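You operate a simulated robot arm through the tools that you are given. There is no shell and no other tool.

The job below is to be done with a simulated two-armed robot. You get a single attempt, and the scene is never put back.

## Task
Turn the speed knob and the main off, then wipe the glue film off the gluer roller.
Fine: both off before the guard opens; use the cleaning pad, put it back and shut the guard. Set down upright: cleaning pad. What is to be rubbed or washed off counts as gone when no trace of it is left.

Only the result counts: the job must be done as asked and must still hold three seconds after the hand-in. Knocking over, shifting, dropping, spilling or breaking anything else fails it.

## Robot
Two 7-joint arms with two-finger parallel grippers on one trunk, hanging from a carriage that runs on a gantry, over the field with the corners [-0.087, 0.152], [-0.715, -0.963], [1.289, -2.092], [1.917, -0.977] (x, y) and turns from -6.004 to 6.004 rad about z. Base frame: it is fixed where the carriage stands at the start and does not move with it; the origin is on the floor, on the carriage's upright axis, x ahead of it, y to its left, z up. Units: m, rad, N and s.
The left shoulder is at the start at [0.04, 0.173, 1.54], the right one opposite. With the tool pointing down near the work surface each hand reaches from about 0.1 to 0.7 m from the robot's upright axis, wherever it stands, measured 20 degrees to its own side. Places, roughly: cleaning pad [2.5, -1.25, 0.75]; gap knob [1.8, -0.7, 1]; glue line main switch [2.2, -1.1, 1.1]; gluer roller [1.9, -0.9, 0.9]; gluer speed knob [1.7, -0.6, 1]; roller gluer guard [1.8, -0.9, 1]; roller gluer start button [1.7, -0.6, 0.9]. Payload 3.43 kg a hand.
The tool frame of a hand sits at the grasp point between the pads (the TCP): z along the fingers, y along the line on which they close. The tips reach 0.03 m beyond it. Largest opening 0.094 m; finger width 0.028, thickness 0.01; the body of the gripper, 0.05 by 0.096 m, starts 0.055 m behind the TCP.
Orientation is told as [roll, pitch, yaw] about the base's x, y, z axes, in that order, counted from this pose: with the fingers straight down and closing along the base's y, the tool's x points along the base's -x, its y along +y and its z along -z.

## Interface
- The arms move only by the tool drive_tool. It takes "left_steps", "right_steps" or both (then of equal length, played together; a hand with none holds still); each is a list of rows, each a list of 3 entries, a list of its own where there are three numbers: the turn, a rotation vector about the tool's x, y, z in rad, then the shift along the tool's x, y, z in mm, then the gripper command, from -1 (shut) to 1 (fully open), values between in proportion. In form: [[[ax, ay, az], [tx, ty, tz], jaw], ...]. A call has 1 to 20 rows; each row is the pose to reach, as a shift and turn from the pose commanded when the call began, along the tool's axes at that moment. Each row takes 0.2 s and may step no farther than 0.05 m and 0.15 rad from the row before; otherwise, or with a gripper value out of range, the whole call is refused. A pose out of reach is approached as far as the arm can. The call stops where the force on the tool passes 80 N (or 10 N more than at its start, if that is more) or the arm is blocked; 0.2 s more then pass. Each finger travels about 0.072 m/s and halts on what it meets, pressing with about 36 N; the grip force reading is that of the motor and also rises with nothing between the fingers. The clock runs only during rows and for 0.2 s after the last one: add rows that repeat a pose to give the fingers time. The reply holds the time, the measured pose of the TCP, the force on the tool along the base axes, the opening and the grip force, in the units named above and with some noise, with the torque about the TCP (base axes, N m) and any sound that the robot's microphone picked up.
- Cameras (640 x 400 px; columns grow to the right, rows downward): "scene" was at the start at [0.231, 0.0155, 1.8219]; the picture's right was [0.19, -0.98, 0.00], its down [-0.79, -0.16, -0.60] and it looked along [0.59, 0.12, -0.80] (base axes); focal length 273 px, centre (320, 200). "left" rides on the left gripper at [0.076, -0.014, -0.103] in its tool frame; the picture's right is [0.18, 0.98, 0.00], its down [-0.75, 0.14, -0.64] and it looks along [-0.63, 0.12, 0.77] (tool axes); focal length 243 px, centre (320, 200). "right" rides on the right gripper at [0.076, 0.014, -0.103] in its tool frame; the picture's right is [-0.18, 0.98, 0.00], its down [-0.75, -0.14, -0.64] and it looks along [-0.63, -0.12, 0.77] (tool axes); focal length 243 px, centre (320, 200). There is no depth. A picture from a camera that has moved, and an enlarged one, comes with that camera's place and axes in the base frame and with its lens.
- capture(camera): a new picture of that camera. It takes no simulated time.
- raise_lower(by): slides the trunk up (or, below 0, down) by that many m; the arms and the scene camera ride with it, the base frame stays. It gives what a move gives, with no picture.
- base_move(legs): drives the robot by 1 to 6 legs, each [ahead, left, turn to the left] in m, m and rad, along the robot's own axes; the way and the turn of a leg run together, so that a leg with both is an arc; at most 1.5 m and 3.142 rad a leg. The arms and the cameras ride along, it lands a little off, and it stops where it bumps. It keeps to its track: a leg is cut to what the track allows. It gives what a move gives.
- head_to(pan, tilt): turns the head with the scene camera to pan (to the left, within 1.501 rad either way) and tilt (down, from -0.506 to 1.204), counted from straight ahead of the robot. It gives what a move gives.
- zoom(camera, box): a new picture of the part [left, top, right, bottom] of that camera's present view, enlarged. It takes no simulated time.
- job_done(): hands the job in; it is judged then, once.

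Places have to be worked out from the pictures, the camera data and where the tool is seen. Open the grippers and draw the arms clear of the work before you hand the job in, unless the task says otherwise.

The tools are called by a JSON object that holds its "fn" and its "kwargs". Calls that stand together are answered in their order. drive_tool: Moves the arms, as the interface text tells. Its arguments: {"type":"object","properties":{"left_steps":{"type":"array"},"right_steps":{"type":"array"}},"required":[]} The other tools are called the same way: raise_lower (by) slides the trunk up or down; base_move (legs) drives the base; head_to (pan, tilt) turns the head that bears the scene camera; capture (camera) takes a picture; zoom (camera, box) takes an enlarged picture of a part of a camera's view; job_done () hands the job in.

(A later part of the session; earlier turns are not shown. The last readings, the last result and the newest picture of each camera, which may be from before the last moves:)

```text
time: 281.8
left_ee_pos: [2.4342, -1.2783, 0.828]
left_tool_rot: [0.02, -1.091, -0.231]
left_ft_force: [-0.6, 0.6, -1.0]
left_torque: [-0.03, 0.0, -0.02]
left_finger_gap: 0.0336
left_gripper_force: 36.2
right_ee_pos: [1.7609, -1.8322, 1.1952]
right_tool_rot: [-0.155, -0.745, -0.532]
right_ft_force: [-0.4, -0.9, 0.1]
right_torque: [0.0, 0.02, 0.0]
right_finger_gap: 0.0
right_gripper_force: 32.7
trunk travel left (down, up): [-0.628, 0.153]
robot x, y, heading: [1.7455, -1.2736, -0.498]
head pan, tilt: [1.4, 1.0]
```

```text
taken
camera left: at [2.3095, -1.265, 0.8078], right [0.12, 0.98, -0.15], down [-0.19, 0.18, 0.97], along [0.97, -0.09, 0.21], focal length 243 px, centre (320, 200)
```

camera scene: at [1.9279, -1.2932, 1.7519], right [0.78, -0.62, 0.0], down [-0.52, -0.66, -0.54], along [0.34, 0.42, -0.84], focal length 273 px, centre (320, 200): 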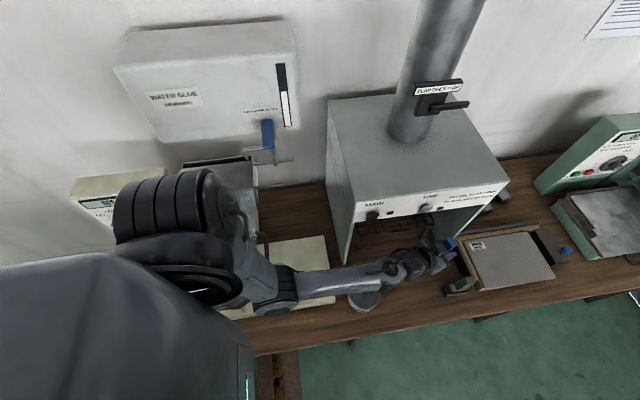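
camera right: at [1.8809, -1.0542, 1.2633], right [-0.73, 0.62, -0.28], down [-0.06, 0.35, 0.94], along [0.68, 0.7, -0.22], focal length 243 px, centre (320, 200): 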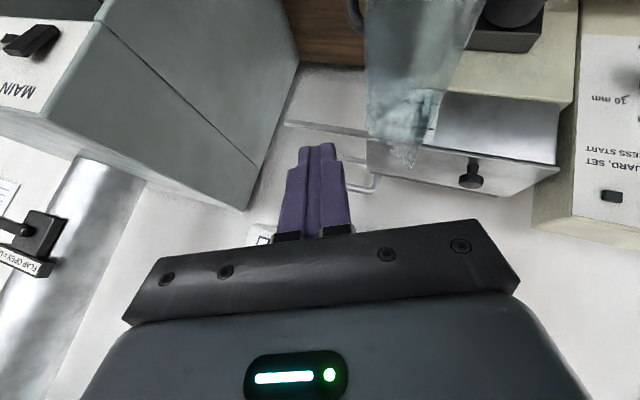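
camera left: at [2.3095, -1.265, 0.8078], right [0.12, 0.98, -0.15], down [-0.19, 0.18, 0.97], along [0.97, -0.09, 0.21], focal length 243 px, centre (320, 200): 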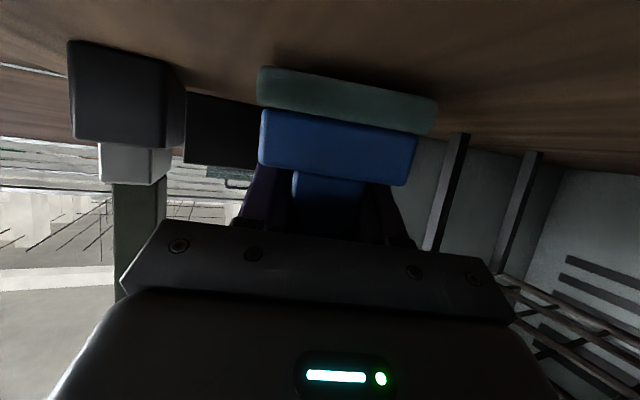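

The bench is a bit lower than I assumed (≈0.76). I continue in 2 mm steps.

{"fn": "drive_tool", "kwargs": {"left_steps": [[[0, 0, 0], [1.8, 0, 0.9], -1], [[0, 0, 0], [3.6, 0, 1.8], -1], [[0, 0, 0], [5.3, 0, 2.8], -1], [[0, 0, 0], [7.1, 0, 3.7], -1]]}}

```text
time: 282.8
left_ee_pos: [2.4385, -1.2786, 0.8246]
left_tool_rot: [0.02, -1.103, -0.23]
left_ft_force: [-14.8, 3.7, 45.9]
left_torque: [-0.31, 1.13, -0.2]
left_finger_gap: 0.034
left_gripper_force: 35.7
right_ee_pos: [1.76, -1.8319, 1.1965]
right_tool_rot: [-0.153, -0.743, -0.535]
right_ft_force: [0.2, -0.4, -0.1]
right_torque: [0.01, -0.02, 0.01]
right_finger_gap: 0.0
right_gripper_force: 32.9
trunk travel left (down, up): [-0.628, 0.153]
robot x, y, heading: [1.7471, -1.2729, -0.501]
head pan, tilt: [1.4, 1.0]
```

Firm contact on the pad's front edge. I raise 12 mm and lean the hand 0.16 rad more so the pad stands flatter before setting it down.

{"fn": "drive_tool", "kwargs": {"left_steps": [[[0, 0, 0], [-5, 0, -2.5], -1], [[0, 0, 0], [-10.6, 0, -5.5], -1], [[0, -0.05, 0], [-10.6, 0, -5.5], -1], [[0, -0.1, 0], [-10.6, 0, -5.5], -1], [[0, -0.16, 0], [-10.6, 0, -5.5], -1], [[0, -0.16, 0], [-10.6, 0, -5.5], -1]]}}

{"fn": "capture", "kwargs": {"camera": "left"}}

{"fn": "head_to", "kwargs": {"pan": 0.6, "tilt": 0.8}}

{"fn": "capture", "kwargs": {"camera": "scene"}}

```text
time: 283.9
left_ee_pos: [2.433, -1.2771, 0.8351]
left_tool_rot: [0.016, -1.196, -0.227]
left_ft_force: [-40.1, 14.9, 76.7]
left_torque: [2.46, 13.27, -1.29]
left_finger_gap: 0.0336
left_gripper_force: 36.5
left hand out of reach, approached as far as the arm can: row 5
right_ee_pos: [1.7573, -1.8285, 1.1946]
right_tool_rot: [-0.153, -0.743, -0.533]
right_ft_force: [-0.3, 0.0, -0.3]
right_torque: [0.01, 0.0, 0.01]
right_finger_gap: 0.0003
right_gripper_force: 32.9
trunk travel left (down, up): [-0.628, 0.153]
robot x, y, heading: [1.7446, -1.2727, -0.494]
head pan, tilt: [1.4, 1.0]
stopped in row 5 (left hand): the force on the tool passed its limit at 112 N (the readings are from after the stop); the commanded pose is now the measured one
```

```text
taken
camera left: at [2.3102, -1.2654, 0.8023], right [0.14, 0.98, -0.17], down [-0.28, 0.2, 0.94], along [0.95, -0.08, 0.31], focal length 243 px, centre (320, 200)
```

left: 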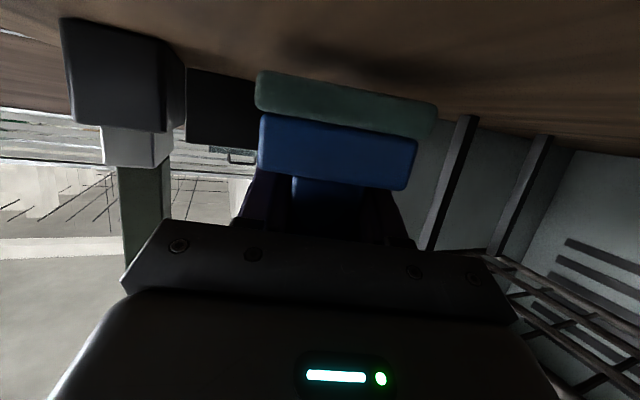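

```text
time: 285.0
left_ee_pos: [2.4334, -1.2769, 0.8354]
left_tool_rot: [0.015, -1.199, -0.224]
left_ft_force: [-68.6, 19.5, 148.4]
left_torque: [4.23, 25.02, -1.3]
left_finger_gap: 0.0336
left_gripper_force: 35.9
right_ee_pos: [1.7571, -1.8275, 1.1943]
right_tool_rot: [-0.15, -0.74, -0.535]
right_ft_force: [1.0, -0.6, 0.4]
right_torque: [0.0, 0.0, -0.01]
right_finger_gap: 0.0001
right_gripper_force: 33.0
trunk travel left (down, up): [-0.628, 0.153]
robot x, y, heading: [1.7459, -1.2736, -0.492]
head pan, tilt: [0.6, 0.799]
```

```text
taken
camera scene: at [1.9631, -1.3376, 1.7672], right [0.1, -0.99, 0.0], down [-0.71, -0.07, -0.7], along [0.69, 0.07, -0.72], focal length 273 px, centre (320, 200)
```

scene: 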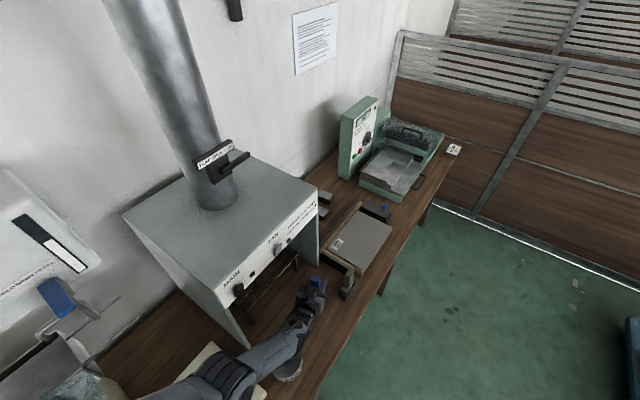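

A large moment shows that the wrist is pressing on the jar behind it. I immediately raise the hand and reduce the lean again.

{"fn": "drive_tool", "kwargs": {"left_steps": [[[0, 0.02, 0], [-8, 0, -3], -1], [[0, 0.06, 0], [-16, 0, -6], -1], [[0, 0.1, 0], [-22, 0, -8], -1], [[0, 0.13, 0], [-28, 0, -10], -1]]}}

{"fn": "zoom", "kwargs": {"camera": "scene", "box": [230, 260, 380, 400]}}

```text
time: 286.0
left_ee_pos: [2.4362, -1.2814, 0.8648]
left_tool_rot: [0.012, -1.066, -0.222]
left_ft_force: [0.0, -0.1, -0.7]
left_torque: [0.02, 0.0, 0.03]
left_finger_gap: 0.0336
left_gripper_force: 35.6
right_ee_pos: [1.7601, -1.8321, 1.1951]
right_tool_rot: [-0.152, -0.742, -0.532]
right_ft_force: [0.2, -0.7, -0.2]
right_torque: [-0.03, 0.02, -0.03]
right_finger_gap: 0.0
right_gripper_force: 33.9
trunk travel left (down, up): [-0.628, 0.153]
robot x, y, heading: [1.7461, -1.2699, -0.501]
head pan, tilt: [0.6, 0.799]
```

```text
2.86 times, centred on (305, 330) of scene
camera zoom: at [1.9644, -1.3394, 1.7669], right [0.1, -0.99, 0.0], down [-0.71, -0.07, -0.7], along [0.69, 0.07, -0.72], focal length 779 px, centre (363, -171)
```

zoom: 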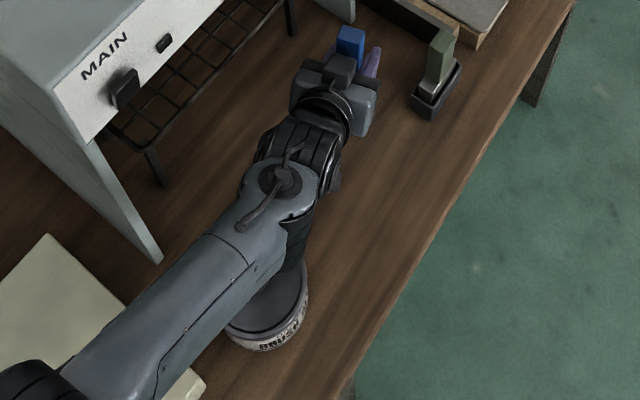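

Relieved; the jar still stands. To keep the wrist off the jar I raise the hand and swing the tool direction 0.5 rad so that the hand comes in from the aisle side instead.

{"fn": "drive_tool", "kwargs": {"left_steps": [[[0, 0, 0], [-20, 0, -11], -1], [[0, 0, 0], [-45, 0, -25], -1], [[0, 0, 0], [-75, 0, -41], -1], [[-0.07, 0, -0.04], [-79, 0, -43.5], -1], [[-0.15, 0, -0.08], [-79, 0, -43.5], -1], [[-0.22, 0, -0.12], [-79, 0, -43.5], -1], [[-0.29, 0, -0.16], [-79, 0, -43.5], -1], [[-0.37, 0, -0.2], [-79, 0, -43.5], -1], [[-0.437, 0.003, -0.241], [-79, 0, -43.5], -1], [[-0.437, 0.003, -0.241], [-79, 0, -43.5], -1]]}}

{"fn": "zoom", "kwargs": {"camera": "scene", "box": [230, 240, 380, 380]}}

```text
time: 288.2
left_ee_pos: [2.4409, -1.2694, 0.9559]
left_tool_rot: [0.04, -1.079, 0.261]
left_ft_force: [-0.1, 0.1, -0.3]
left_torque: [-0.02, -0.03, 0.01]
left_finger_gap: 0.0337
left_gripper_force: 36.1
right_ee_pos: [1.7598, -1.8313, 1.1946]
right_tool_rot: [-0.154, -0.744, -0.531]
right_ft_force: [0.7, -0.6, -0.3]
right_torque: [0.03, -0.01, 0.02]
right_finger_gap: 0.0
right_gripper_force: 33.3
trunk travel left (down, up): [-0.628, 0.153]
robot x, y, heading: [1.7419, -1.2722, -0.501]
head pan, tilt: [0.6, 0.799]
```

```text
2.86 times, centred on (305, 310) of scene
camera zoom: at [1.9643, -1.3393, 1.767], right [0.1, -0.99, 0.0], down [-0.71, -0.07, -0.7], along [0.69, 0.07, -0.72], focal length 779 px, centre (363, -114)
```

zoom: 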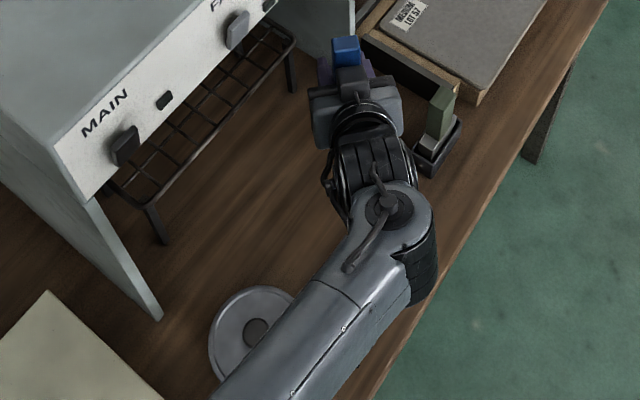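

The jar is now clear of the forearm. I lower to z≈0.865 while leaning to 1.28 so the pad stands upright.

{"fn": "drive_tool", "kwargs": {"left_steps": [[[0, -0.04, 0], [12, 0, 5], -1], [[0, -0.08, 0], [27, 0, 12], -1], [[0, -0.12, 0], [44, 0, 19], -1], [[0, -0.16, 0], [60, 0, 27], -1], [[0, -0.2, 0], [74, 0, 33], -1], [[0, -0.2, 0], [84, 0, 37], -1], [[0, -0.2, 0], [84, 0, 37], -1]]}}

{"fn": "capture", "kwargs": {"camera": "left"}}

{"fn": "zoom", "kwargs": {"camera": "scene", "box": [230, 240, 380, 380]}}

```text
time: 289.8
left_ee_pos: [2.4293, -1.2818, 0.8745]
left_tool_rot: [0.015, -1.266, 0.273]
left_ft_force: [0.1, -0.3, -1.6]
left_torque: [0.03, 0.0, 0.02]
left_finger_gap: 0.0336
left_gripper_force: 36.0
left hand out of reach, approached as far as the arm can: row 6, 7
right_ee_pos: [1.7599, -1.832, 1.1953]
right_tool_rot: [-0.155, -0.743, -0.532]
right_ft_force: [-0.1, -1.0, -0.2]
right_torque: [0.0, -0.01, 0.03]
right_finger_gap: 0.0
right_gripper_force: 32.8
trunk travel left (down, up): [-0.628, 0.153]
robot x, y, heading: [1.7494, -1.2714, -0.5]
head pan, tilt: [0.6, 0.799]
```

```text
taken
camera left: at [2.3184, -1.3301, 0.832], right [-0.33, 0.93, -0.17], down [-0.41, 0.02, 0.91], along [0.85, 0.37, 0.37], focal length 243 px, centre (320, 200)
```

left: 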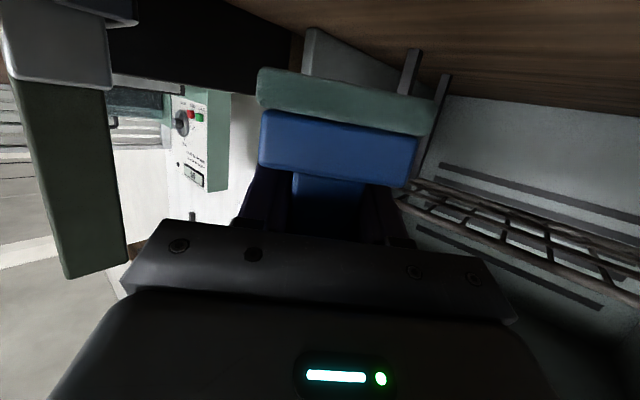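

```text
2.86 times, centred on (305, 310) of scene
camera zoom: at [1.9643, -1.3393, 1.767], right [0.1, -0.99, 0.0], down [-0.71, -0.07, -0.7], along [0.69, 0.07, -0.72], focal length 779 px, centre (363, -114)
```

zoom: 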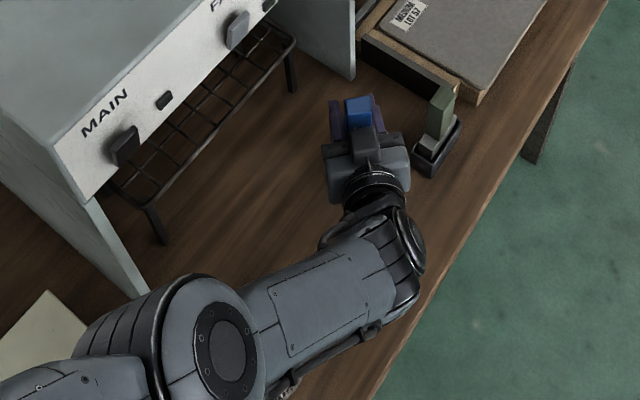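

The elbow has swung low over the jar in this posture. I go back up to the previous, safer posture and will set the pad down with a lean of ~1.08 instead.

{"fn": "drive_tool", "kwargs": {"left_steps": [[[0, 0.03, 0], [-10, 0, -3], -1], [[0, 0.06, 0], [-22, 0, -7], -1], [[0, 0.1, 0], [-36, 0, -11], -1], [[0, 0.14, 0], [-50, 0, -15], -1], [[0, 0.19, 0], [-64, 0, -19], -1], [[0, 0.19, 0], [-75, 0, -22], -1], [[0, 0.19, 0], [-75, 0, -22], -1]]}}

{"fn": "zoom", "kwargs": {"camera": "scene", "box": [230, 240, 380, 380]}}

```text
time: 291.4
left_ee_pos: [2.4407, -1.2769, 0.9574]
left_tool_rot: [0.008, -1.093, 0.284]
left_ft_force: [0.1, -0.2, -0.2]
left_torque: [-0.01, -0.01, 0.0]
left_finger_gap: 0.0333
left_gripper_force: 35.8
left hand out of reach, approached as far as the arm can: row 1
right_ee_pos: [1.7587, -1.832, 1.1952]
right_tool_rot: [-0.153, -0.743, -0.533]
right_ft_force: [-0.1, -0.1, -0.3]
right_torque: [0.06, 0.02, -0.02]
right_finger_gap: 0.0
right_gripper_force: 32.7
trunk travel left (down, up): [-0.628, 0.153]
robot x, y, heading: [1.7422, -1.2752, -0.501]
head pan, tilt: [0.6, 0.799]
```

```text
2.86 times, centred on (305, 310) of scene
camera zoom: at [1.9644, -1.3393, 1.7671], right [0.1, -0.99, 0.0], down [-0.71, -0.07, -0.7], along [0.69, 0.07, -0.72], focal length 779 px, centre (363, -114)
```

zoom: 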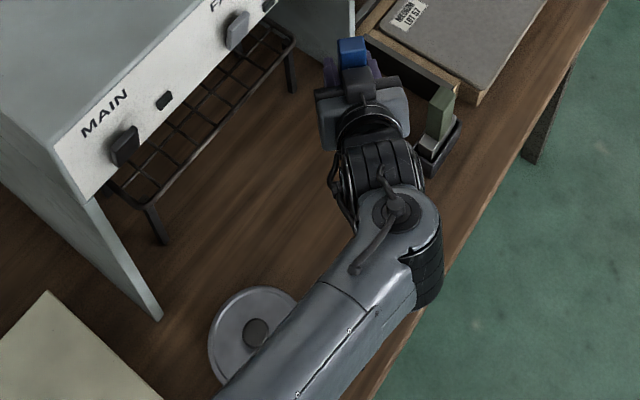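

The jar hasn't moved. I lower 7 cm at this lean and check the arm's posture again.

{"fn": "drive_tool", "kwargs": {"left_steps": [[[0, 0, 0], [12, 0, 6], -1], [[0, 0, 0], [28, 0, 14], -1], [[0, 0, 0], [44, 0, 23], -1], [[0, 0, 0], [58, 0, 30], -1], [[0, 0, 0], [64, 0, 33], -1], [[0, 0, 0], [64, 0, 33], -1]]}}

{"fn": "zoom", "kwargs": {"camera": "scene", "box": [230, 240, 380, 380]}}

```text
time: 292.8
left_ee_pos: [2.4286, -1.2835, 0.879]
left_tool_rot: [0.009, -1.077, 0.277]
left_ft_force: [-0.1, -0.1, -1.6]
left_torque: [-0.02, 0.0, -0.03]
left_finger_gap: 0.0335
left_gripper_force: 36.2
right_ee_pos: [1.7601, -1.8318, 1.1946]
right_tool_rot: [-0.154, -0.743, -0.532]
right_ft_force: [1.4, 0.0, -0.6]
right_torque: [0.02, 0.03, -0.01]
right_finger_gap: 0.0
right_gripper_force: 32.8
trunk travel left (down, up): [-0.628, 0.153]
robot x, y, heading: [1.7449, -1.2718, -0.499]
head pan, tilt: [0.6, 0.799]
```

```text
2.86 times, centred on (305, 310) of scene
camera zoom: at [1.9644, -1.3394, 1.7671], right [0.1, -0.99, 0.0], down [-0.71, -0.07, -0.7], along [0.69, 0.07, -0.72], focal length 779 px, centre (363, -114)
```

zoom: 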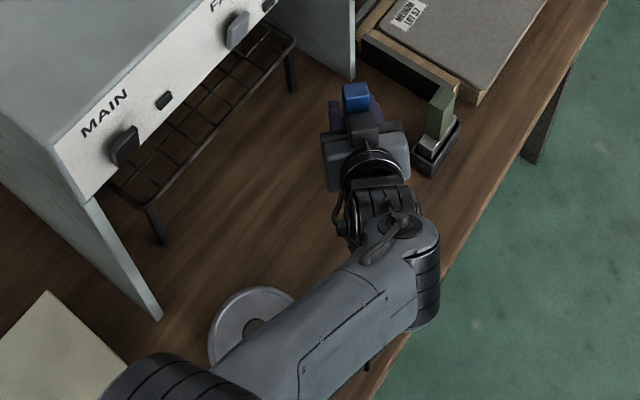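

Forearm still well above the jar. I correct the position by ~2.5 cm toward the exact home spot and lower to z≈0.835.

{"fn": "drive_tool", "kwargs": {"left_steps": [[[0, 0, 0], [-3, 4, 8], -1], [[0, 0, 0], [-5, 8, 16], -1], [[0, 0, 0], [-8, 16, 21], -1], [[0, 0, 0], [8, 16, 29], -1], [[0, 0, 0], [20, 16, 36], -1], [[0, 0, 0], [28, 16, 41], -1], [[0, 0, 0], [28, 16, 41], -1]]}}

{"fn": "zoom", "kwargs": {"camera": "scene", "box": [230, 240, 380, 380]}}

```text
time: 294.4
left_ee_pos: [2.4414, -1.2581, 0.8448]
left_tool_rot: [0.01, -1.076, 0.277]
left_ft_force: [-0.9, -0.2, -1.8]
left_torque: [-0.03, -0.04, 0.01]
left_finger_gap: 0.0335
left_gripper_force: 36.1
left hand out of reach, approached as far as the arm can: row 5, 6, 7
right_ee_pos: [1.7601, -1.8323, 1.1943]
right_tool_rot: [-0.153, -0.745, -0.533]
right_ft_force: [1.2, 0.2, -0.1]
right_torque: [-0.03, -0.02, 0.0]
right_finger_gap: 0.0002
right_gripper_force: 32.5
trunk travel left (down, up): [-0.628, 0.153]
robot x, y, heading: [1.7426, -1.2739, -0.495]
head pan, tilt: [0.6, 0.799]
```

```text
2.86 times, centred on (305, 310) of scene
camera zoom: at [1.9643, -1.3393, 1.767], right [0.1, -0.99, 0.0], down [-0.71, -0.07, -0.7], along [0.69, 0.07, -0.72], focal length 779 px, centre (363, -114)
```

zoom: 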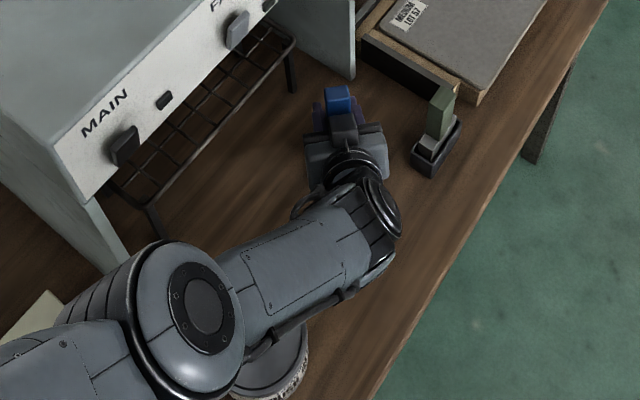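

Pad is now right over its home ([2.398, -1.272]). The arm is at its reach limit in height, so I use the trunk for the last 1.5 cm.

{"fn": "raise_lower", "kwargs": {"by": -0.014}}

{"fn": "capture", "kwargs": {"camera": "left"}}

```text
time: 295.1
left_ee_pos: [2.4421, -1.2591, 0.8318]
left_tool_rot: [0.01, -1.076, 0.278]
left_ft_force: [-0.5, 0.4, -0.6]
left_torque: [-0.03, -0.02, -0.01]
left_finger_gap: 0.0337
left_gripper_force: 35.8
right_ee_pos: [1.7599, -1.8328, 1.1808]
right_tool_rot: [-0.154, -0.744, -0.532]
right_ft_force: [-0.3, -0.7, -0.1]
right_torque: [0.01, 0.01, -0.03]
right_finger_gap: 0.0
right_gripper_force: 32.4
trunk travel left (down, up): [-0.614, 0.167]
robot x, y, heading: [1.7461, -1.2703, -0.5]
head pan, tilt: [0.6, 0.799]
```

```text
taken
camera left: at [2.326, -1.3079, 0.8132], right [-0.36, 0.92, -0.16], down [-0.24, 0.07, 0.97], along [0.9, 0.39, 0.19], focal length 243 px, centre (320, 200)
```

left: 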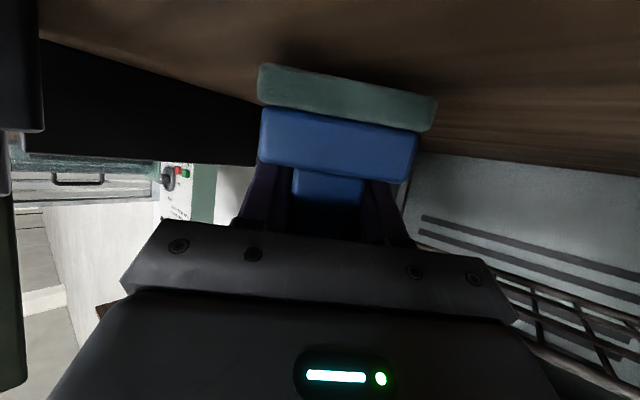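

Nearly touching (its shadow is closing). I lower 5 mm more.

{"fn": "raise_lower", "kwargs": {"by": -0.005}}

{"fn": "raise_lower", "kwargs": {"by": -0.003}}

```text
time: 295.6
left_ee_pos: [2.4435, -1.259, 0.8284]
left_tool_rot: [0.008, -1.078, 0.282]
left_ft_force: [-2.1, 0.8, 10.4]
left_torque: [-0.27, 0.08, -0.01]
left_finger_gap: 0.0338
left_gripper_force: 35.9
right_ee_pos: [1.7604, -1.8325, 1.1751]
right_tool_rot: [-0.153, -0.743, -0.532]
right_ft_force: [-0.1, -0.3, -0.2]
right_torque: [0.0, 0.01, 0.02]
right_finger_gap: 0.0001
right_gripper_force: 33.0
trunk travel left (down, up): [-0.609, 0.172]
robot x, y, heading: [1.7468, -1.2729, -0.494]
head pan, tilt: [0.6, 0.799]
```

```text
time: 296.1
left_ee_pos: [2.4451, -1.2588, 0.8249]
left_tool_rot: [0.007, -1.081, 0.281]
left_ft_force: [-6.6, 0.7, 26.4]
left_torque: [-0.23, 0.42, -0.07]
left_finger_gap: 0.0337
left_gripper_force: 35.9
right_ee_pos: [1.761, -1.8309, 1.1728]
right_tool_rot: [-0.152, -0.743, -0.532]
right_ft_force: [0.8, 0.1, -0.7]
right_torque: [0.0, -0.01, 0.03]
right_finger_gap: 0.0001
right_gripper_force: 32.8
trunk travel left (down, up): [-0.606, 0.175]
robot x, y, heading: [1.7466, -1.2725, -0.503]
head pan, tilt: [0.6, 0.799]
```

Pad is on the bench at its home. I relieve the press, open the jaws slowly and let it settle upright.

{"fn": "raise_lower", "kwargs": {"by": 0.003}}

{"fn": "drive_tool", "kwargs": {"left_steps": [[[0, 0, 0], [0, 0, 0], -0.27], [[0, 0, 0], [0, 0, 0], -0.22], [[0, 0, 0], [0, 0, 0], -0.15], [[0, 0, 0], [0, 0, 0], -0.05], [[0, 0, 0], [0, 0, 0], 0.05], [[0, 0, 0], [0, 0, 0], 0.15], [[0, 0, 0], [0, 0, 0], 0.15]]}}

{"fn": "capture", "kwargs": {"camera": "left"}}

{"fn": "zoom", "kwargs": {"camera": "scene", "box": [270, 250, 370, 330]}}

```text
time: 296.6
left_ee_pos: [2.4426, -1.2581, 0.8257]
left_tool_rot: [0.011, -1.076, 0.277]
left_ft_force: [3.4, -0.3, 6.2]
left_torque: [-0.19, -0.15, 0.05]
left_finger_gap: 0.0338
left_gripper_force: 36.4
right_ee_pos: [1.7612, -1.8321, 1.1755]
right_tool_rot: [-0.151, -0.744, -0.532]
right_ft_force: [0.3, 0.5, 0.0]
right_torque: [0.01, 0.01, 0.0]
right_finger_gap: 0.0
right_gripper_force: 32.7
trunk travel left (down, up): [-0.609, 0.172]
robot x, y, heading: [1.7507, -1.2727, -0.499]
head pan, tilt: [0.6, 0.799]
```

```text
time: 298.2
left_ee_pos: [2.4418, -1.2582, 0.8262]
left_tool_rot: [0.01, -1.076, 0.277]
left_ft_force: [0.6, 0.6, -0.3]
left_torque: [-0.03, 0.0, 0.02]
left_finger_gap: 0.0541
left_gripper_force: 0.0
right_ee_pos: [1.7602, -1.8319, 1.1761]
right_tool_rot: [-0.154, -0.744, -0.534]
right_ft_force: [-0.6, -0.5, -0.6]
right_torque: [0.0, 0.01, 0.0]
right_finger_gap: 0.0001
right_gripper_force: 32.7
trunk travel left (down, up): [-0.609, 0.172]
robot x, y, heading: [1.7374, -1.2708, -0.499]
head pan, tilt: [0.6, 0.799]
```

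```text
taken
camera left: at [2.3257, -1.3079, 0.8082], right [-0.36, 0.92, -0.16], down [-0.24, 0.07, 0.97], along [0.9, 0.39, 0.19], focal length 243 px, centre (320, 200)
```

left: 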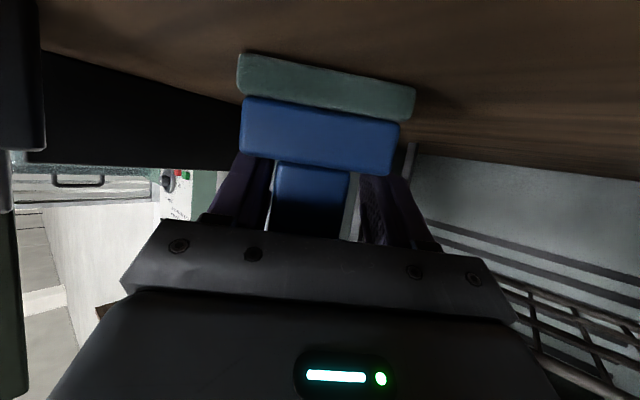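

```text
5.00 times, centred on (320, 290) of scene
camera zoom: at [1.9644, -1.3394, 1.748], right [0.1, -0.99, 0.0], down [-0.71, -0.07, -0.7], along [0.69, 0.07, -0.72], focal length 1364 px, centre (320, -250)
```

zoom: 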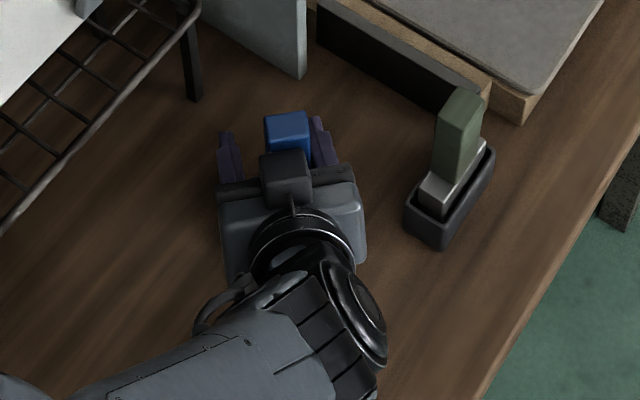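

The pad stands released. I slide the open hand straight back from it, slowly.

{"fn": "drive_tool", "kwargs": {"left_steps": [[[0, 0, 0], [3, 0, -5], 0.3], [[0, 0, 0], [8, 0, -14], 0.3], [[0, 0, 0], [15, 0, -28], 0.3], [[0, 0, 0], [22, 0, -43], 0.3], [[0, 0, 0], [29, 0, -57], 0.3], [[0, 0, 0], [34, 0, -72], 0.3], [[0, 0, 0], [34, 0, -92], 0.3], [[0, 0, 0], [30, 0, -115], 0.3]]}}

{"fn": "capture", "kwargs": {"camera": "left"}}

{"fn": "zoom", "kwargs": {"camera": "scene", "box": [250, 240, 390, 360]}}

```text
time: 300.0
left_ee_pos: [2.4679, -1.2645, 0.9573]
left_tool_rot: [-0.211, -1.277, 0.531]
left_ft_force: [0.0, 0.1, 0.1]
left_torque: [-0.01, 0.0, 0.02]
left_finger_gap: 0.0613
left_gripper_force: 0.1
right_ee_pos: [1.7597, -1.8319, 1.1763]
right_tool_rot: [-0.154, -0.745, -0.534]
right_ft_force: [-0.2, -0.4, -0.4]
right_torque: [0.01, 0.01, 0.03]
right_finger_gap: 0.0001
right_gripper_force: 32.8
trunk travel left (down, up): [-0.609, 0.172]
robot x, y, heading: [1.7433, -1.2721, -0.492]
head pan, tilt: [0.6, 0.799]
stopped in row 8 (left hand): the arm was blocked; the commanded pose is now the measured one
```

```text
taken
camera left: at [2.3602, -1.3192, 0.9147], right [-0.36, 0.9, -0.24], down [-0.44, 0.06, 0.89], along [0.82, 0.43, 0.38], focal length 243 px, centre (320, 200)
```

left: 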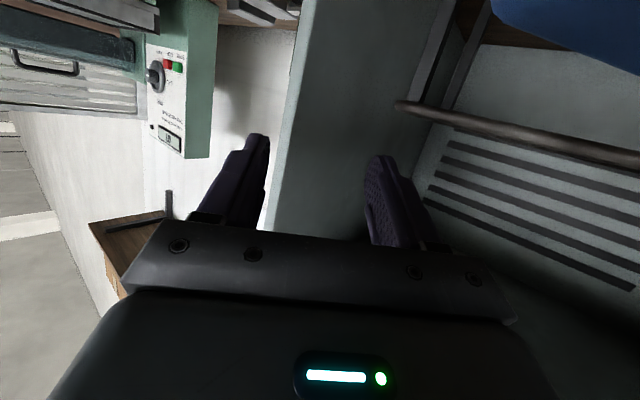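

```text
3.33 times, centred on (320, 300) of scene
camera zoom: at [1.9646, -1.3392, 1.7481], right [0.1, -0.99, 0.0], down [-0.71, -0.07, -0.7], along [0.69, 0.07, -0.72], focal length 909 px, centre (320, -133)
```

zoom: 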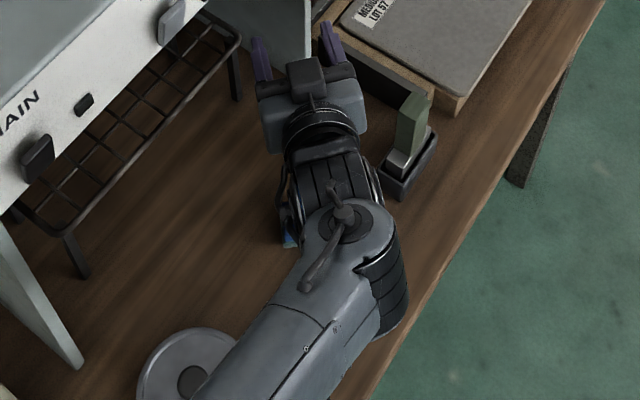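

The arm jumped forward/up at its limit instead of retreating. I lift the hand straight up to uncover the pad and look.

{"fn": "drive_tool", "kwargs": {"left_steps": [[[0, 0, 0], [-10, 0, -3], 0.3], [[0, 0, 0], [-25, 0, -8], 0.3], [[0, 0, 0], [-45, 0, -14], 0.3], [[0, 0, 0], [-70, 0, -21], 0.3], [[0, 0, 0], [-95, 0, -29], 0.3]]}}

{"fn": "zoom", "kwargs": {"camera": "scene", "box": [250, 240, 390, 360]}}

{"fn": "capture", "kwargs": {"camera": "left"}}

```text
time: 301.2
left_ee_pos: [2.4968, -1.2502, 1.0901]
left_tool_rot: [-0.34, -1.317, 0.669]
left_ft_force: [-38.3, -25.0, -29.3]
left_torque: [-0.59, -1.86, -0.74]
left_finger_gap: 0.0647
left_gripper_force: 2.6
right_ee_pos: [1.7482, -1.8359, 1.1781]
right_tool_rot: [-0.164, -0.737, -0.53]
right_ft_force: [-0.4, -0.5, -0.2]
right_torque: [-0.01, -0.01, 0.01]
right_finger_gap: 0.0
right_gripper_force: 32.8
trunk travel left (down, up): [-0.609, 0.172]
robot x, y, heading: [1.7416, -1.2718, -0.499]
head pan, tilt: [0.6, 0.799]
stopped in row 5 (left hand): the force on the tool passed its limit at 95 N (the readings are from after the stop); the commanded pose is now the measured one
```

```text
3.33 times, centred on (320, 300) of scene
camera zoom: at [1.9593, -1.3429, 1.7467], right [0.1, -1.0, 0.0], down [-0.72, -0.07, -0.69], along [0.69, 0.07, -0.72], focal length 909 px, centre (320, -133)
```

zoom: 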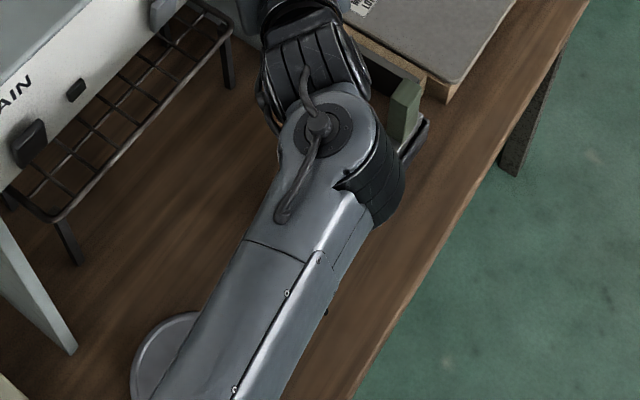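

```text
taken
camera left: at [2.3937, -1.3067, 1.0415], right [-0.36, 0.9, -0.26], down [-0.49, 0.05, 0.87], along [0.79, 0.44, 0.42], focal length 243 px, centre (320, 200)
```

left: 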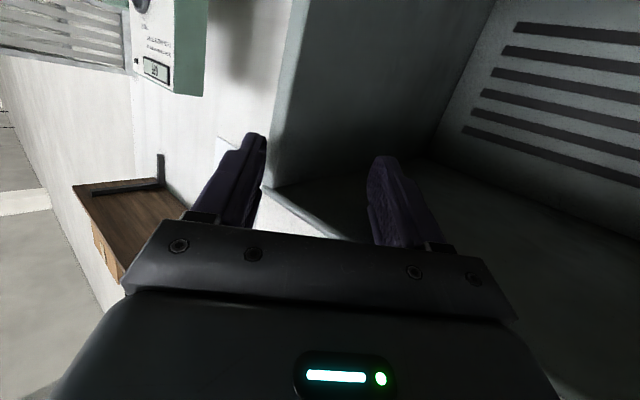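

The hand has run under the hood's front edge. I ease it down 2 cm and draw it out toward the aisle.

{"fn": "drive_tool", "kwargs": {"left_steps": [[[0, 0, 0], [8, 0, 2], 0.3], [[0, 0, 0], [16, 1, 4], 0.3], [[0, 0, 0], [22, -8, -12], 0.3], [[0, 0, 0], [30, -20, -36], 0.3], [[0, 0, 0], [38, -32, -60], 0.3], [[0, 0, 0], [48, -47, -93], 0.3]]}}

{"fn": "zoom", "kwargs": {"camera": "scene", "box": [230, 220, 400, 370]}}

{"fn": "capture", "kwargs": {"camera": "left"}}

```text
time: 302.3
left_ee_pos: [2.4964, -1.251, 1.0921]
left_tool_rot: [-0.333, -1.378, 0.693]
left_ft_force: [-24.2, -21.1, -27.1]
left_torque: [-1.49, -3.15, -1.69]
left_finger_gap: 0.0698
left_gripper_force: 7.8
right_ee_pos: [1.7508, -1.8356, 1.1773]
right_tool_rot: [-0.159, -0.74, -0.531]
right_ft_force: [0.0, 0.6, 1.2]
right_torque: [0.03, 0.01, 0.02]
right_finger_gap: 0.0002
right_gripper_force: 33.1
trunk travel left (down, up): [-0.609, 0.172]
robot x, y, heading: [1.7441, -1.2722, -0.505]
head pan, tilt: [0.6, 0.799]
stopped in row 5 (left hand): the force on the tool passed its limit at 95 N (the readings are from after the stop); the commanded pose is now the measured one
```

```text
2.67 times, centred on (315, 295) of scene
camera zoom: at [1.9614, -1.3428, 1.7472], right [0.1, -1.0, 0.0], down [-0.72, -0.07, -0.69], along [0.69, 0.07, -0.72], focal length 727 px, centre (333, -53)
```

zoom: 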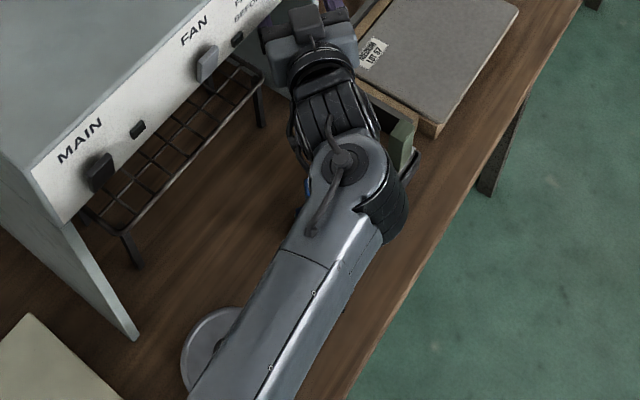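

```text
taken
camera left: at [2.3975, -1.307, 1.0362], right [-0.38, 0.89, -0.24], down [-0.53, 0.0, 0.85], along [0.76, 0.45, 0.47], focal length 243 px, centre (320, 200)
```

left: 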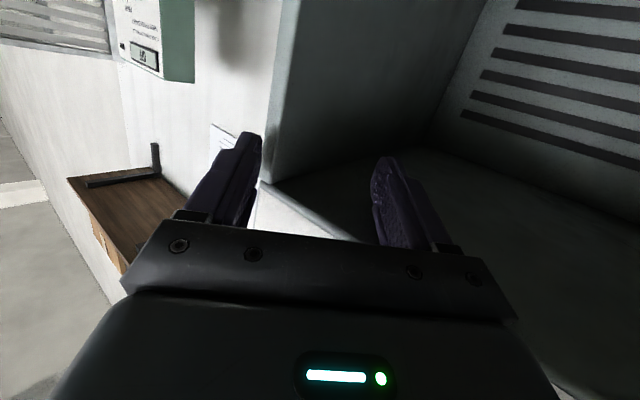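

The fingers straddle the hood's side wall. I open the jaws wider and pull the whole base 10 cm to the right (away from the bench).

{"fn": "drive_tool", "kwargs": {"left_steps": [[[0, 0, 0], [0, 0, 0], 0.7], [[0, 0, 0], [0, 0, 0], 0.9], [[0, 0, 0], [0, 0, 0], 0.9]]}}

{"fn": "base_move", "kwargs": {"legs": [[0, -0.1, 0]]}}

{"fn": "zoom", "kwargs": {"camera": "scene", "box": [180, 180, 400, 370]}}

```text
time: 303.1
left_ee_pos: [2.4984, -1.2501, 1.0913]
left_tool_rot: [-0.319, -1.377, 0.684]
left_ft_force: [-5.1, -34.8, -39.0]
left_torque: [-0.66, -2.33, 2.19]
left_finger_gap: 0.0739
left_gripper_force: 0.1
right_ee_pos: [1.7541, -1.8375, 1.178]
right_tool_rot: [-0.16, -0.742, -0.53]
right_ft_force: [-0.2, 0.3, -0.3]
right_torque: [-0.03, -0.04, -0.03]
right_finger_gap: 0.0
right_gripper_force: 33.0
trunk travel left (down, up): [-0.609, 0.172]
robot x, y, heading: [1.7439, -1.2721, -0.505]
head pan, tilt: [0.6, 0.799]
```

```text
time: 304.3
left_ee_pos: [2.4543, -1.3291, 1.0983]
left_tool_rot: [-0.342, -1.394, 0.717]
left_ft_force: [0.1, -0.3, -0.3]
left_torque: [0.04, 0.01, 0.03]
left_finger_gap: 0.089
left_gripper_force: 0.0
right_ee_pos: [1.7082, -1.9212, 1.1759]
right_tool_rot: [-0.154, -0.743, -0.536]
right_ft_force: [0.6, -0.3, 0.0]
right_torque: [0.02, -0.02, -0.02]
right_finger_gap: 0.0001
right_gripper_force: 33.5
trunk travel left (down, up): [-0.609, 0.172]
robot x, y, heading: [1.6955, -1.3619, -0.499]
head pan, tilt: [0.6, 0.799]
```

```text
2.11 times, centred on (290, 275) of scene
camera zoom: at [1.916, -1.4291, 1.7481], right [0.1, -1.0, 0.0], down [-0.71, -0.07, -0.7], along [0.69, 0.07, -0.72], focal length 574 px, centre (383, 42)
```

zoom: 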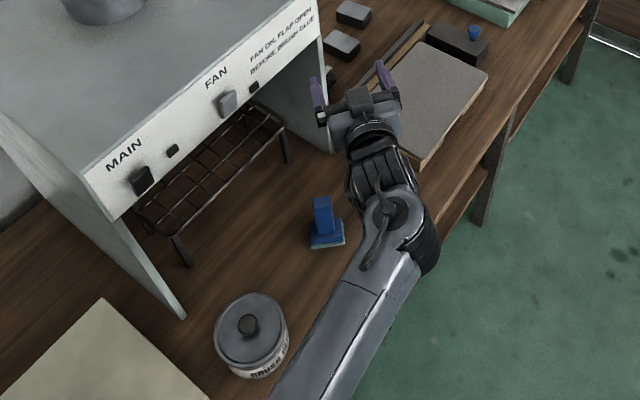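

The pad stands upright at its place, the jar and switches look fine. I raise the trunk to lift the arm clear, then back off further.

{"fn": "raise_lower", "kwargs": {"by": 0.17}}

{"fn": "base_move", "kwargs": {"legs": [[0, -0.12, 0]]}}

{"fn": "capture", "kwargs": {"camera": "scene"}}

{"fn": "zoom", "kwargs": {"camera": "scene", "box": [180, 160, 340, 300]}}

```text
time: 306.2
left_ee_pos: [2.4559, -1.3287, 1.2682]
left_tool_rot: [-0.341, -1.395, 0.713]
left_ft_force: [0.0, 0.2, 0.1]
left_torque: [0.0, -0.01, -0.02]
left_finger_gap: 0.0894
left_gripper_force: 0.0
right_ee_pos: [1.7104, -1.9208, 1.3462]
right_tool_rot: [-0.154, -0.742, -0.537]
right_ft_force: [0.1, -0.3, -0.4]
right_torque: [0.01, 0.02, -0.02]
right_finger_gap: 0.0003
right_gripper_force: 33.6
trunk travel left (down, up): [-0.779, 0.002]
robot x, y, heading: [1.696, -1.3599, -0.501]
head pan, tilt: [0.6, 0.799]
```

```text
time: 307.5
left_ee_pos: [2.3962, -1.4342, 1.2682]
left_tool_rot: [-0.342, -1.396, 0.715]
left_ft_force: [0.0, 0.1, 0.3]
left_torque: [0.03, 0.0, 0.03]
left_finger_gap: 0.0895
left_gripper_force: 0.0
right_ee_pos: [1.6526, -2.0276, 1.3461]
right_tool_rot: [-0.153, -0.742, -0.535]
right_ft_force: [0.2, 0.5, 0.3]
right_torque: [-0.02, 0.0, -0.05]
right_finger_gap: 0.0
right_gripper_force: 33.1
trunk travel left (down, up): [-0.779, 0.002]
robot x, y, heading: [1.6418, -1.4711, -0.498]
head pan, tilt: [0.6, 0.799]
```

```text
taken
camera scene: at [1.8578, -1.5353, 1.9181], right [0.1, -0.99, 0.0], down [-0.71, -0.07, -0.7], along [0.69, 0.07, -0.72], focal length 273 px, centre (320, 200)
```

scene: 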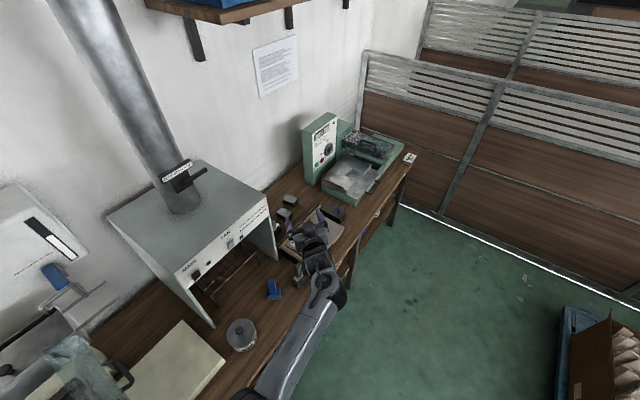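

```text
2.86 times, centred on (260, 230) of scene
camera zoom: at [1.8578, -1.5353, 1.9181], right [0.1, -0.99, 0.0], down [-0.71, -0.07, -0.7], along [0.69, 0.07, -0.72], focal length 779 px, centre (491, 114)
```

zoom: 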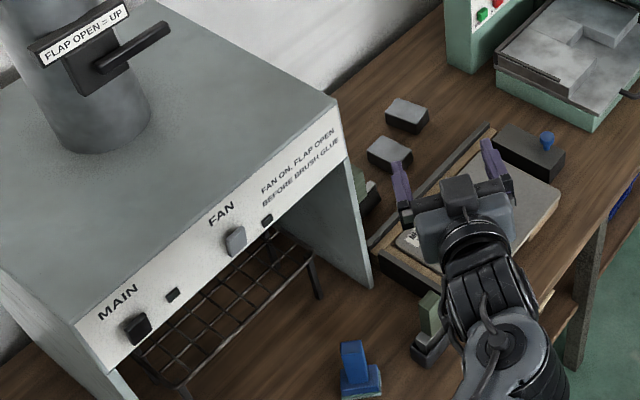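

All intact: hood, brush, jar, pad upright. Next is shutting the guard with the left hand. First I retract the left arm to a natural tucked pose.

{"fn": "drive_tool", "kwargs": {"left_steps": [[[0, 0, 0], [1, 3, -20], 0], [[0.08, 0.06, 0.045], [2, 7, -45], -0.5], [[0.16, 0.12, 0.09], [3, 12, -72], -1], [[0.25, 0.19, 0.145], [4, 17, -99], -1], [[0.34, 0.26, 0.2], [5, 22, -126], -1], [[0.43, 0.33, 0.25], [6, 26, -153], -1], [[0.52, 0.4, 0.3], [7, 30, -180], -1], [[0.61, 0.47, 0.355], [8, 35, -207], -1], [[0.69, 0.53, 0.4], [9, 39, -234], -1], [[0.771, 0.592, 0.451], [10, 43, -260], -1], [[0.771, 0.592, 0.451], [10, 43, -260], -1]]}}

{"fn": "capture", "kwargs": {"camera": "scene"}}

```text
time: 308.2
left_ee_pos: [2.4024, -1.4438, 1.4012]
left_tool_rot: [-1.016, -1.432, 1.27]
left_ft_force: [-0.5, -0.6, -0.7]
left_torque: [0.01, -0.02, -0.02]
left_finger_gap: 0.0
left_gripper_force: 12.0
right_ee_pos: [1.6508, -2.0266, 1.345]
right_tool_rot: [-0.154, -0.742, -0.533]
right_ft_force: [0.1, 0.3, 0.0]
right_torque: [-0.03, 0.01, 0.0]
right_finger_gap: 0.0
right_gripper_force: 33.2
trunk travel left (down, up): [-0.779, 0.002]
robot x, y, heading: [1.6425, -1.4683, -0.497]
head pan, tilt: [0.6, 0.799]
stopped in row 3 (left hand): the arm was blocked; the commanded pose is now the measured one
```

```text
taken
camera scene: at [1.8579, -1.5352, 1.918], right [0.1, -0.99, 0.0], down [-0.71, -0.07, -0.7], along [0.69, 0.07, -0.72], focal length 273 px, centre (320, 200)
```

scene: 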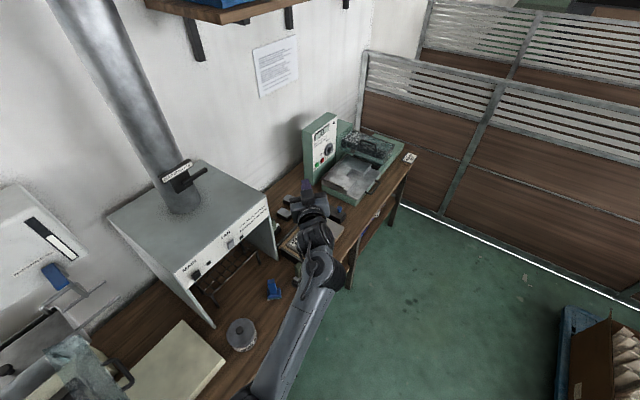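

The wrist is at a limit there. I draw the hand straight back toward the robot without rotating it.

{"fn": "drive_tool", "kwargs": {"left_steps": [[[0, 0, 0], [8, 1, -16], -1], [[0, 0, 0], [20, 3, -42], -1], [[0, 0, 0], [34, 4, -72], -1], [[0, 0, 0], [50, 6, -106], -1], [[0, 0, 0], [66, 8, -140], -1], [[0, 0, 0], [82, 10, -174], -1], [[0, 0, 0], [94, 12, -200], -1]]}}

{"fn": "capture", "kwargs": {"camera": "scene"}}

```text
time: 309.0
left_ee_pos: [2.3812, -1.4427, 1.4917]
left_tool_rot: [-2.153, -1.346, 2.43]
left_ft_force: [0.0, -0.6, 0.3]
left_torque: [0.0, 0.03, 0.0]
left_finger_gap: 0.0
left_gripper_force: 33.0
right_ee_pos: [1.6515, -2.0266, 1.3459]
right_tool_rot: [-0.152, -0.742, -0.534]
right_ft_force: [-0.1, 0.0, 0.0]
right_torque: [-0.04, -0.03, 0.02]
right_finger_gap: 0.0
right_gripper_force: 33.3
trunk travel left (down, up): [-0.779, 0.002]
robot x, y, heading: [1.6383, -1.4662, -0.503]
head pan, tilt: [0.6, 0.799]
stopped in row 4 (left hand): the arm was blocked; the commanded pose is now the measured one
```

```text
taken
camera scene: at [1.8579, -1.5352, 1.9181], right [0.1, -0.99, 0.0], down [-0.71, -0.07, -0.7], along [0.69, 0.07, -0.72], focal length 273 px, centre (320, 200)
```

scene: 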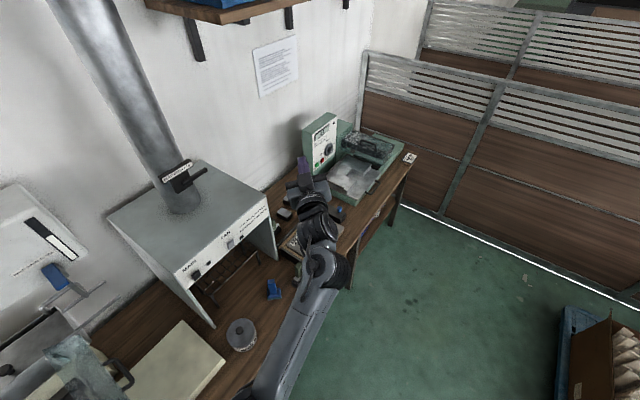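

The elbow is below the hand in this configuration, so retracting pitches the hand up. I turn the base 0.4 rad to the right so that the left arm is over the free aisle, then unfold it downward there.

{"fn": "base_move", "kwargs": {"legs": [[0, 0, -0.4]]}}

{"fn": "drive_tool", "kwargs": {"left_steps": [[[0, 0.08, 0], [15, 0, 10], -1], [[0, 0.16, 0], [35, 0, 22], -1], [[0, 0.24, 0], [60, 0, 34], -1], [[0, 0.32, 0], [90, 0, 46], -1], [[0, 0.4, 0], [120, 0, 58], -1], [[0, 0.48, 0], [150, 0, 70], -1], [[0, 0.56, 0], [185, 0, 80], -1], [[0, 0.64, 0], [220, 0, 88], -1], [[0, 0.72, 0], [255, 0, 94], -1], [[0, 0.8, 0], [290, 0, 98], -1]]}}

{"fn": "capture", "kwargs": {"camera": "scene"}}

```text
time: 310.6
left_ee_pos: [2.3301, -1.737, 1.4905]
left_tool_rot: [-2.154, -1.347, 2.026]
left_ft_force: [-0.1, 1.0, 0.1]
left_torque: [-0.01, 0.01, 0.01]
left_finger_gap: 0.0
left_gripper_force: 33.3
right_ee_pos: [1.4313, -1.9878, 1.3458]
right_tool_rot: [-0.153, -0.744, -0.935]
right_ft_force: [-0.6, -0.2, -0.3]
right_torque: [-0.02, 0.01, 0.02]
right_finger_gap: 0.0001
right_gripper_force: 33.1
trunk travel left (down, up): [-0.779, 0.002]
robot x, y, heading: [1.6406, -1.4651, -0.907]
head pan, tilt: [0.6, 0.799]
```

```text
time: 312.8
left_ee_pos: [2.4547, -1.8049, 1.2212]
left_tool_rot: [-0.29, -0.873, 0.09]
left_ft_force: [-0.3, -0.7, 0.8]
left_torque: [0.03, -0.03, -0.01]
left_finger_gap: 0.0002
left_gripper_force: 33.2
right_ee_pos: [1.4323, -1.9872, 1.3457]
right_tool_rot: [-0.154, -0.745, -0.937]
right_ft_force: [-0.4, 1.2, 0.0]
right_torque: [0.0, 0.01, -0.01]
right_finger_gap: 0.0
right_gripper_force: 32.7
trunk travel left (down, up): [-0.779, 0.002]
robot x, y, heading: [1.6363, -1.4662, -0.9]
head pan, tilt: [0.6, 0.799]
```

```text
taken
camera scene: at [1.8135, -1.6162, 1.9181], right [-0.3, -0.95, 0.0], down [-0.68, 0.21, -0.7], along [0.67, -0.21, -0.72], focal length 273 px, centre (320, 200)
```

scene: 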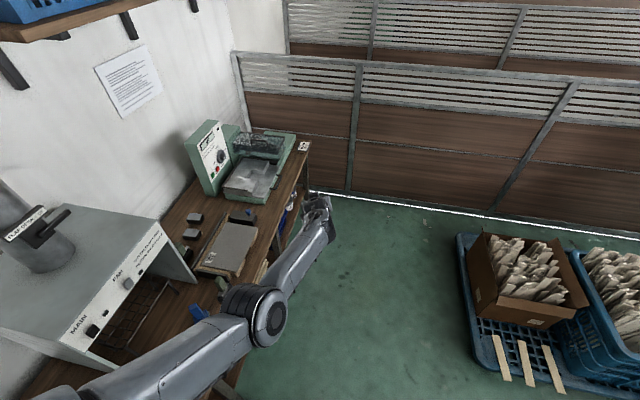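

The arm has straightened nicely. Now I retract the left hand to a natural tucked pose with the tool leaning ahead.

{"fn": "drive_tool", "kwargs": {"left_steps": [[[0.04, 0.02, 0.06], [20, 2, -26], -1], [[0.08, 0.04, 0.12], [44, 5, -56], -1], [[0.13, 0.06, 0.19], [66, 7, -84], -1], [[0.17, 0.08, 0.26], [88, 9, -112], -1], [[0.22, 0.1, 0.32], [110, 12, -140], -1], [[0.26, 0.12, 0.39], [132, 14, -168], -1], [[0.31, 0.145, 0.455], [154, 16, -197], -1], [[0.35, 0.165, 0.52], [176, 19, -225], -1], [[0.4, 0.186, 0.585], [198, 21, -253], -1], [[0.44, 0.207, 0.649], [220, 23, -281], -1], [[0.44, 0.207, 0.649], [220, 23, -281], -1]]}}

{"fn": "capture", "kwargs": {"camera": "scene"}}

```text
time: 315.2
left_ee_pos: [2.103, -1.7328, 1.2191]
left_tool_rot: [-0.002, -0.749, -0.903]
left_ft_force: [0.1, -0.5, -0.6]
left_torque: [-0.01, 0.01, -0.03]
left_finger_gap: 0.0001
left_gripper_force: 32.8
right_ee_pos: [1.432, -1.9876, 1.3458]
right_tool_rot: [-0.154, -0.741, -0.938]
right_ft_force: [-0.1, 0.4, 0.2]
right_torque: [0.01, 0.04, 0.01]
right_finger_gap: 0.0
right_gripper_force: 32.6
trunk travel left (down, up): [-0.779, 0.002]
robot x, y, heading: [1.6405, -1.468, -0.907]
head pan, tilt: [0.6, 0.799]
```

```text
taken
camera scene: at [1.8133, -1.6162, 1.9181], right [-0.3, -0.95, 0.0], down [-0.68, 0.21, -0.7], along [0.67, -0.21, -0.72], focal length 273 px, centre (320, 200)
```

scene: 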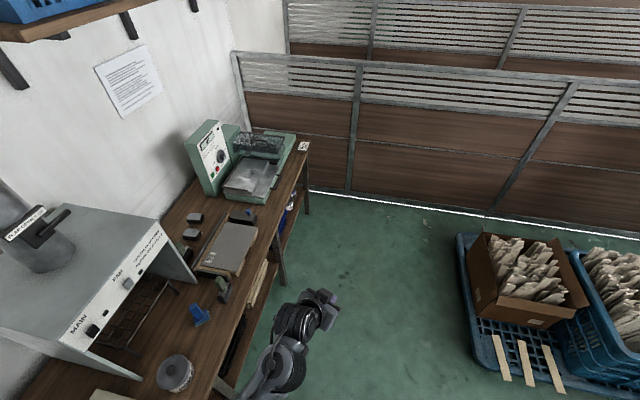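

Left arm is natural again. I check the pad and its neighbours once more.

{"fn": "zoom", "kwargs": {"camera": "scene", "box": [140, 230, 260, 400]}}

```text
2.35 times, centred on (200, 315) of scene
camera zoom: at [1.8133, -1.6162, 1.9181], right [-0.3, -0.95, 0.0], down [-0.68, 0.21, -0.7], along [0.67, -0.21, -0.72], focal length 642 px, centre (602, -71)
```

zoom: 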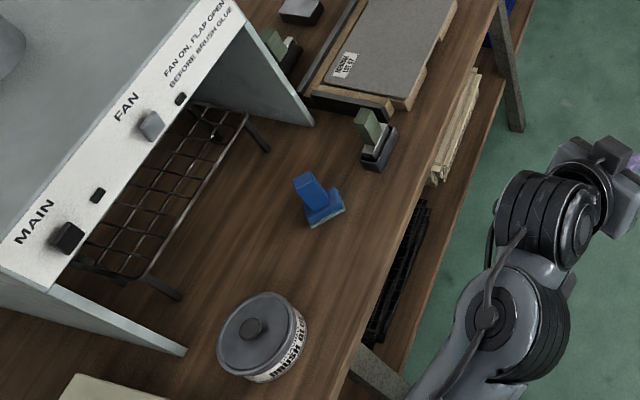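

I zoom on the pad to verify that it stands flat.

{"fn": "zoom", "kwargs": {"camera": "scene", "box": [180, 285, 230, 345]}}

```text
6.67 times, centred on (205, 315) of scene
camera zoom: at [1.8133, -1.6162, 1.9181], right [-0.3, -0.95, 0.0], down [-0.68, 0.21, -0.7], along [0.67, -0.21, -0.72], focal length 1819 px, centre (1087, -567)
```

zoom: 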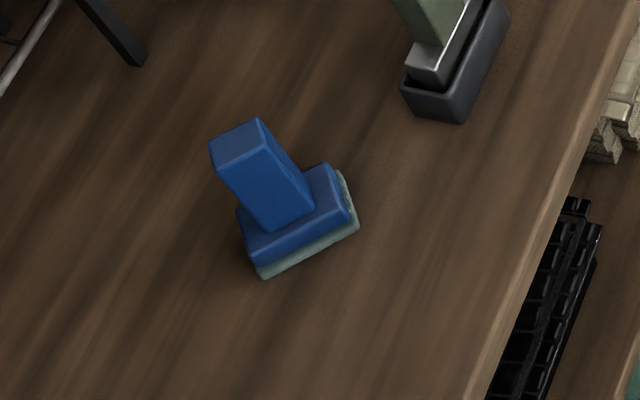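

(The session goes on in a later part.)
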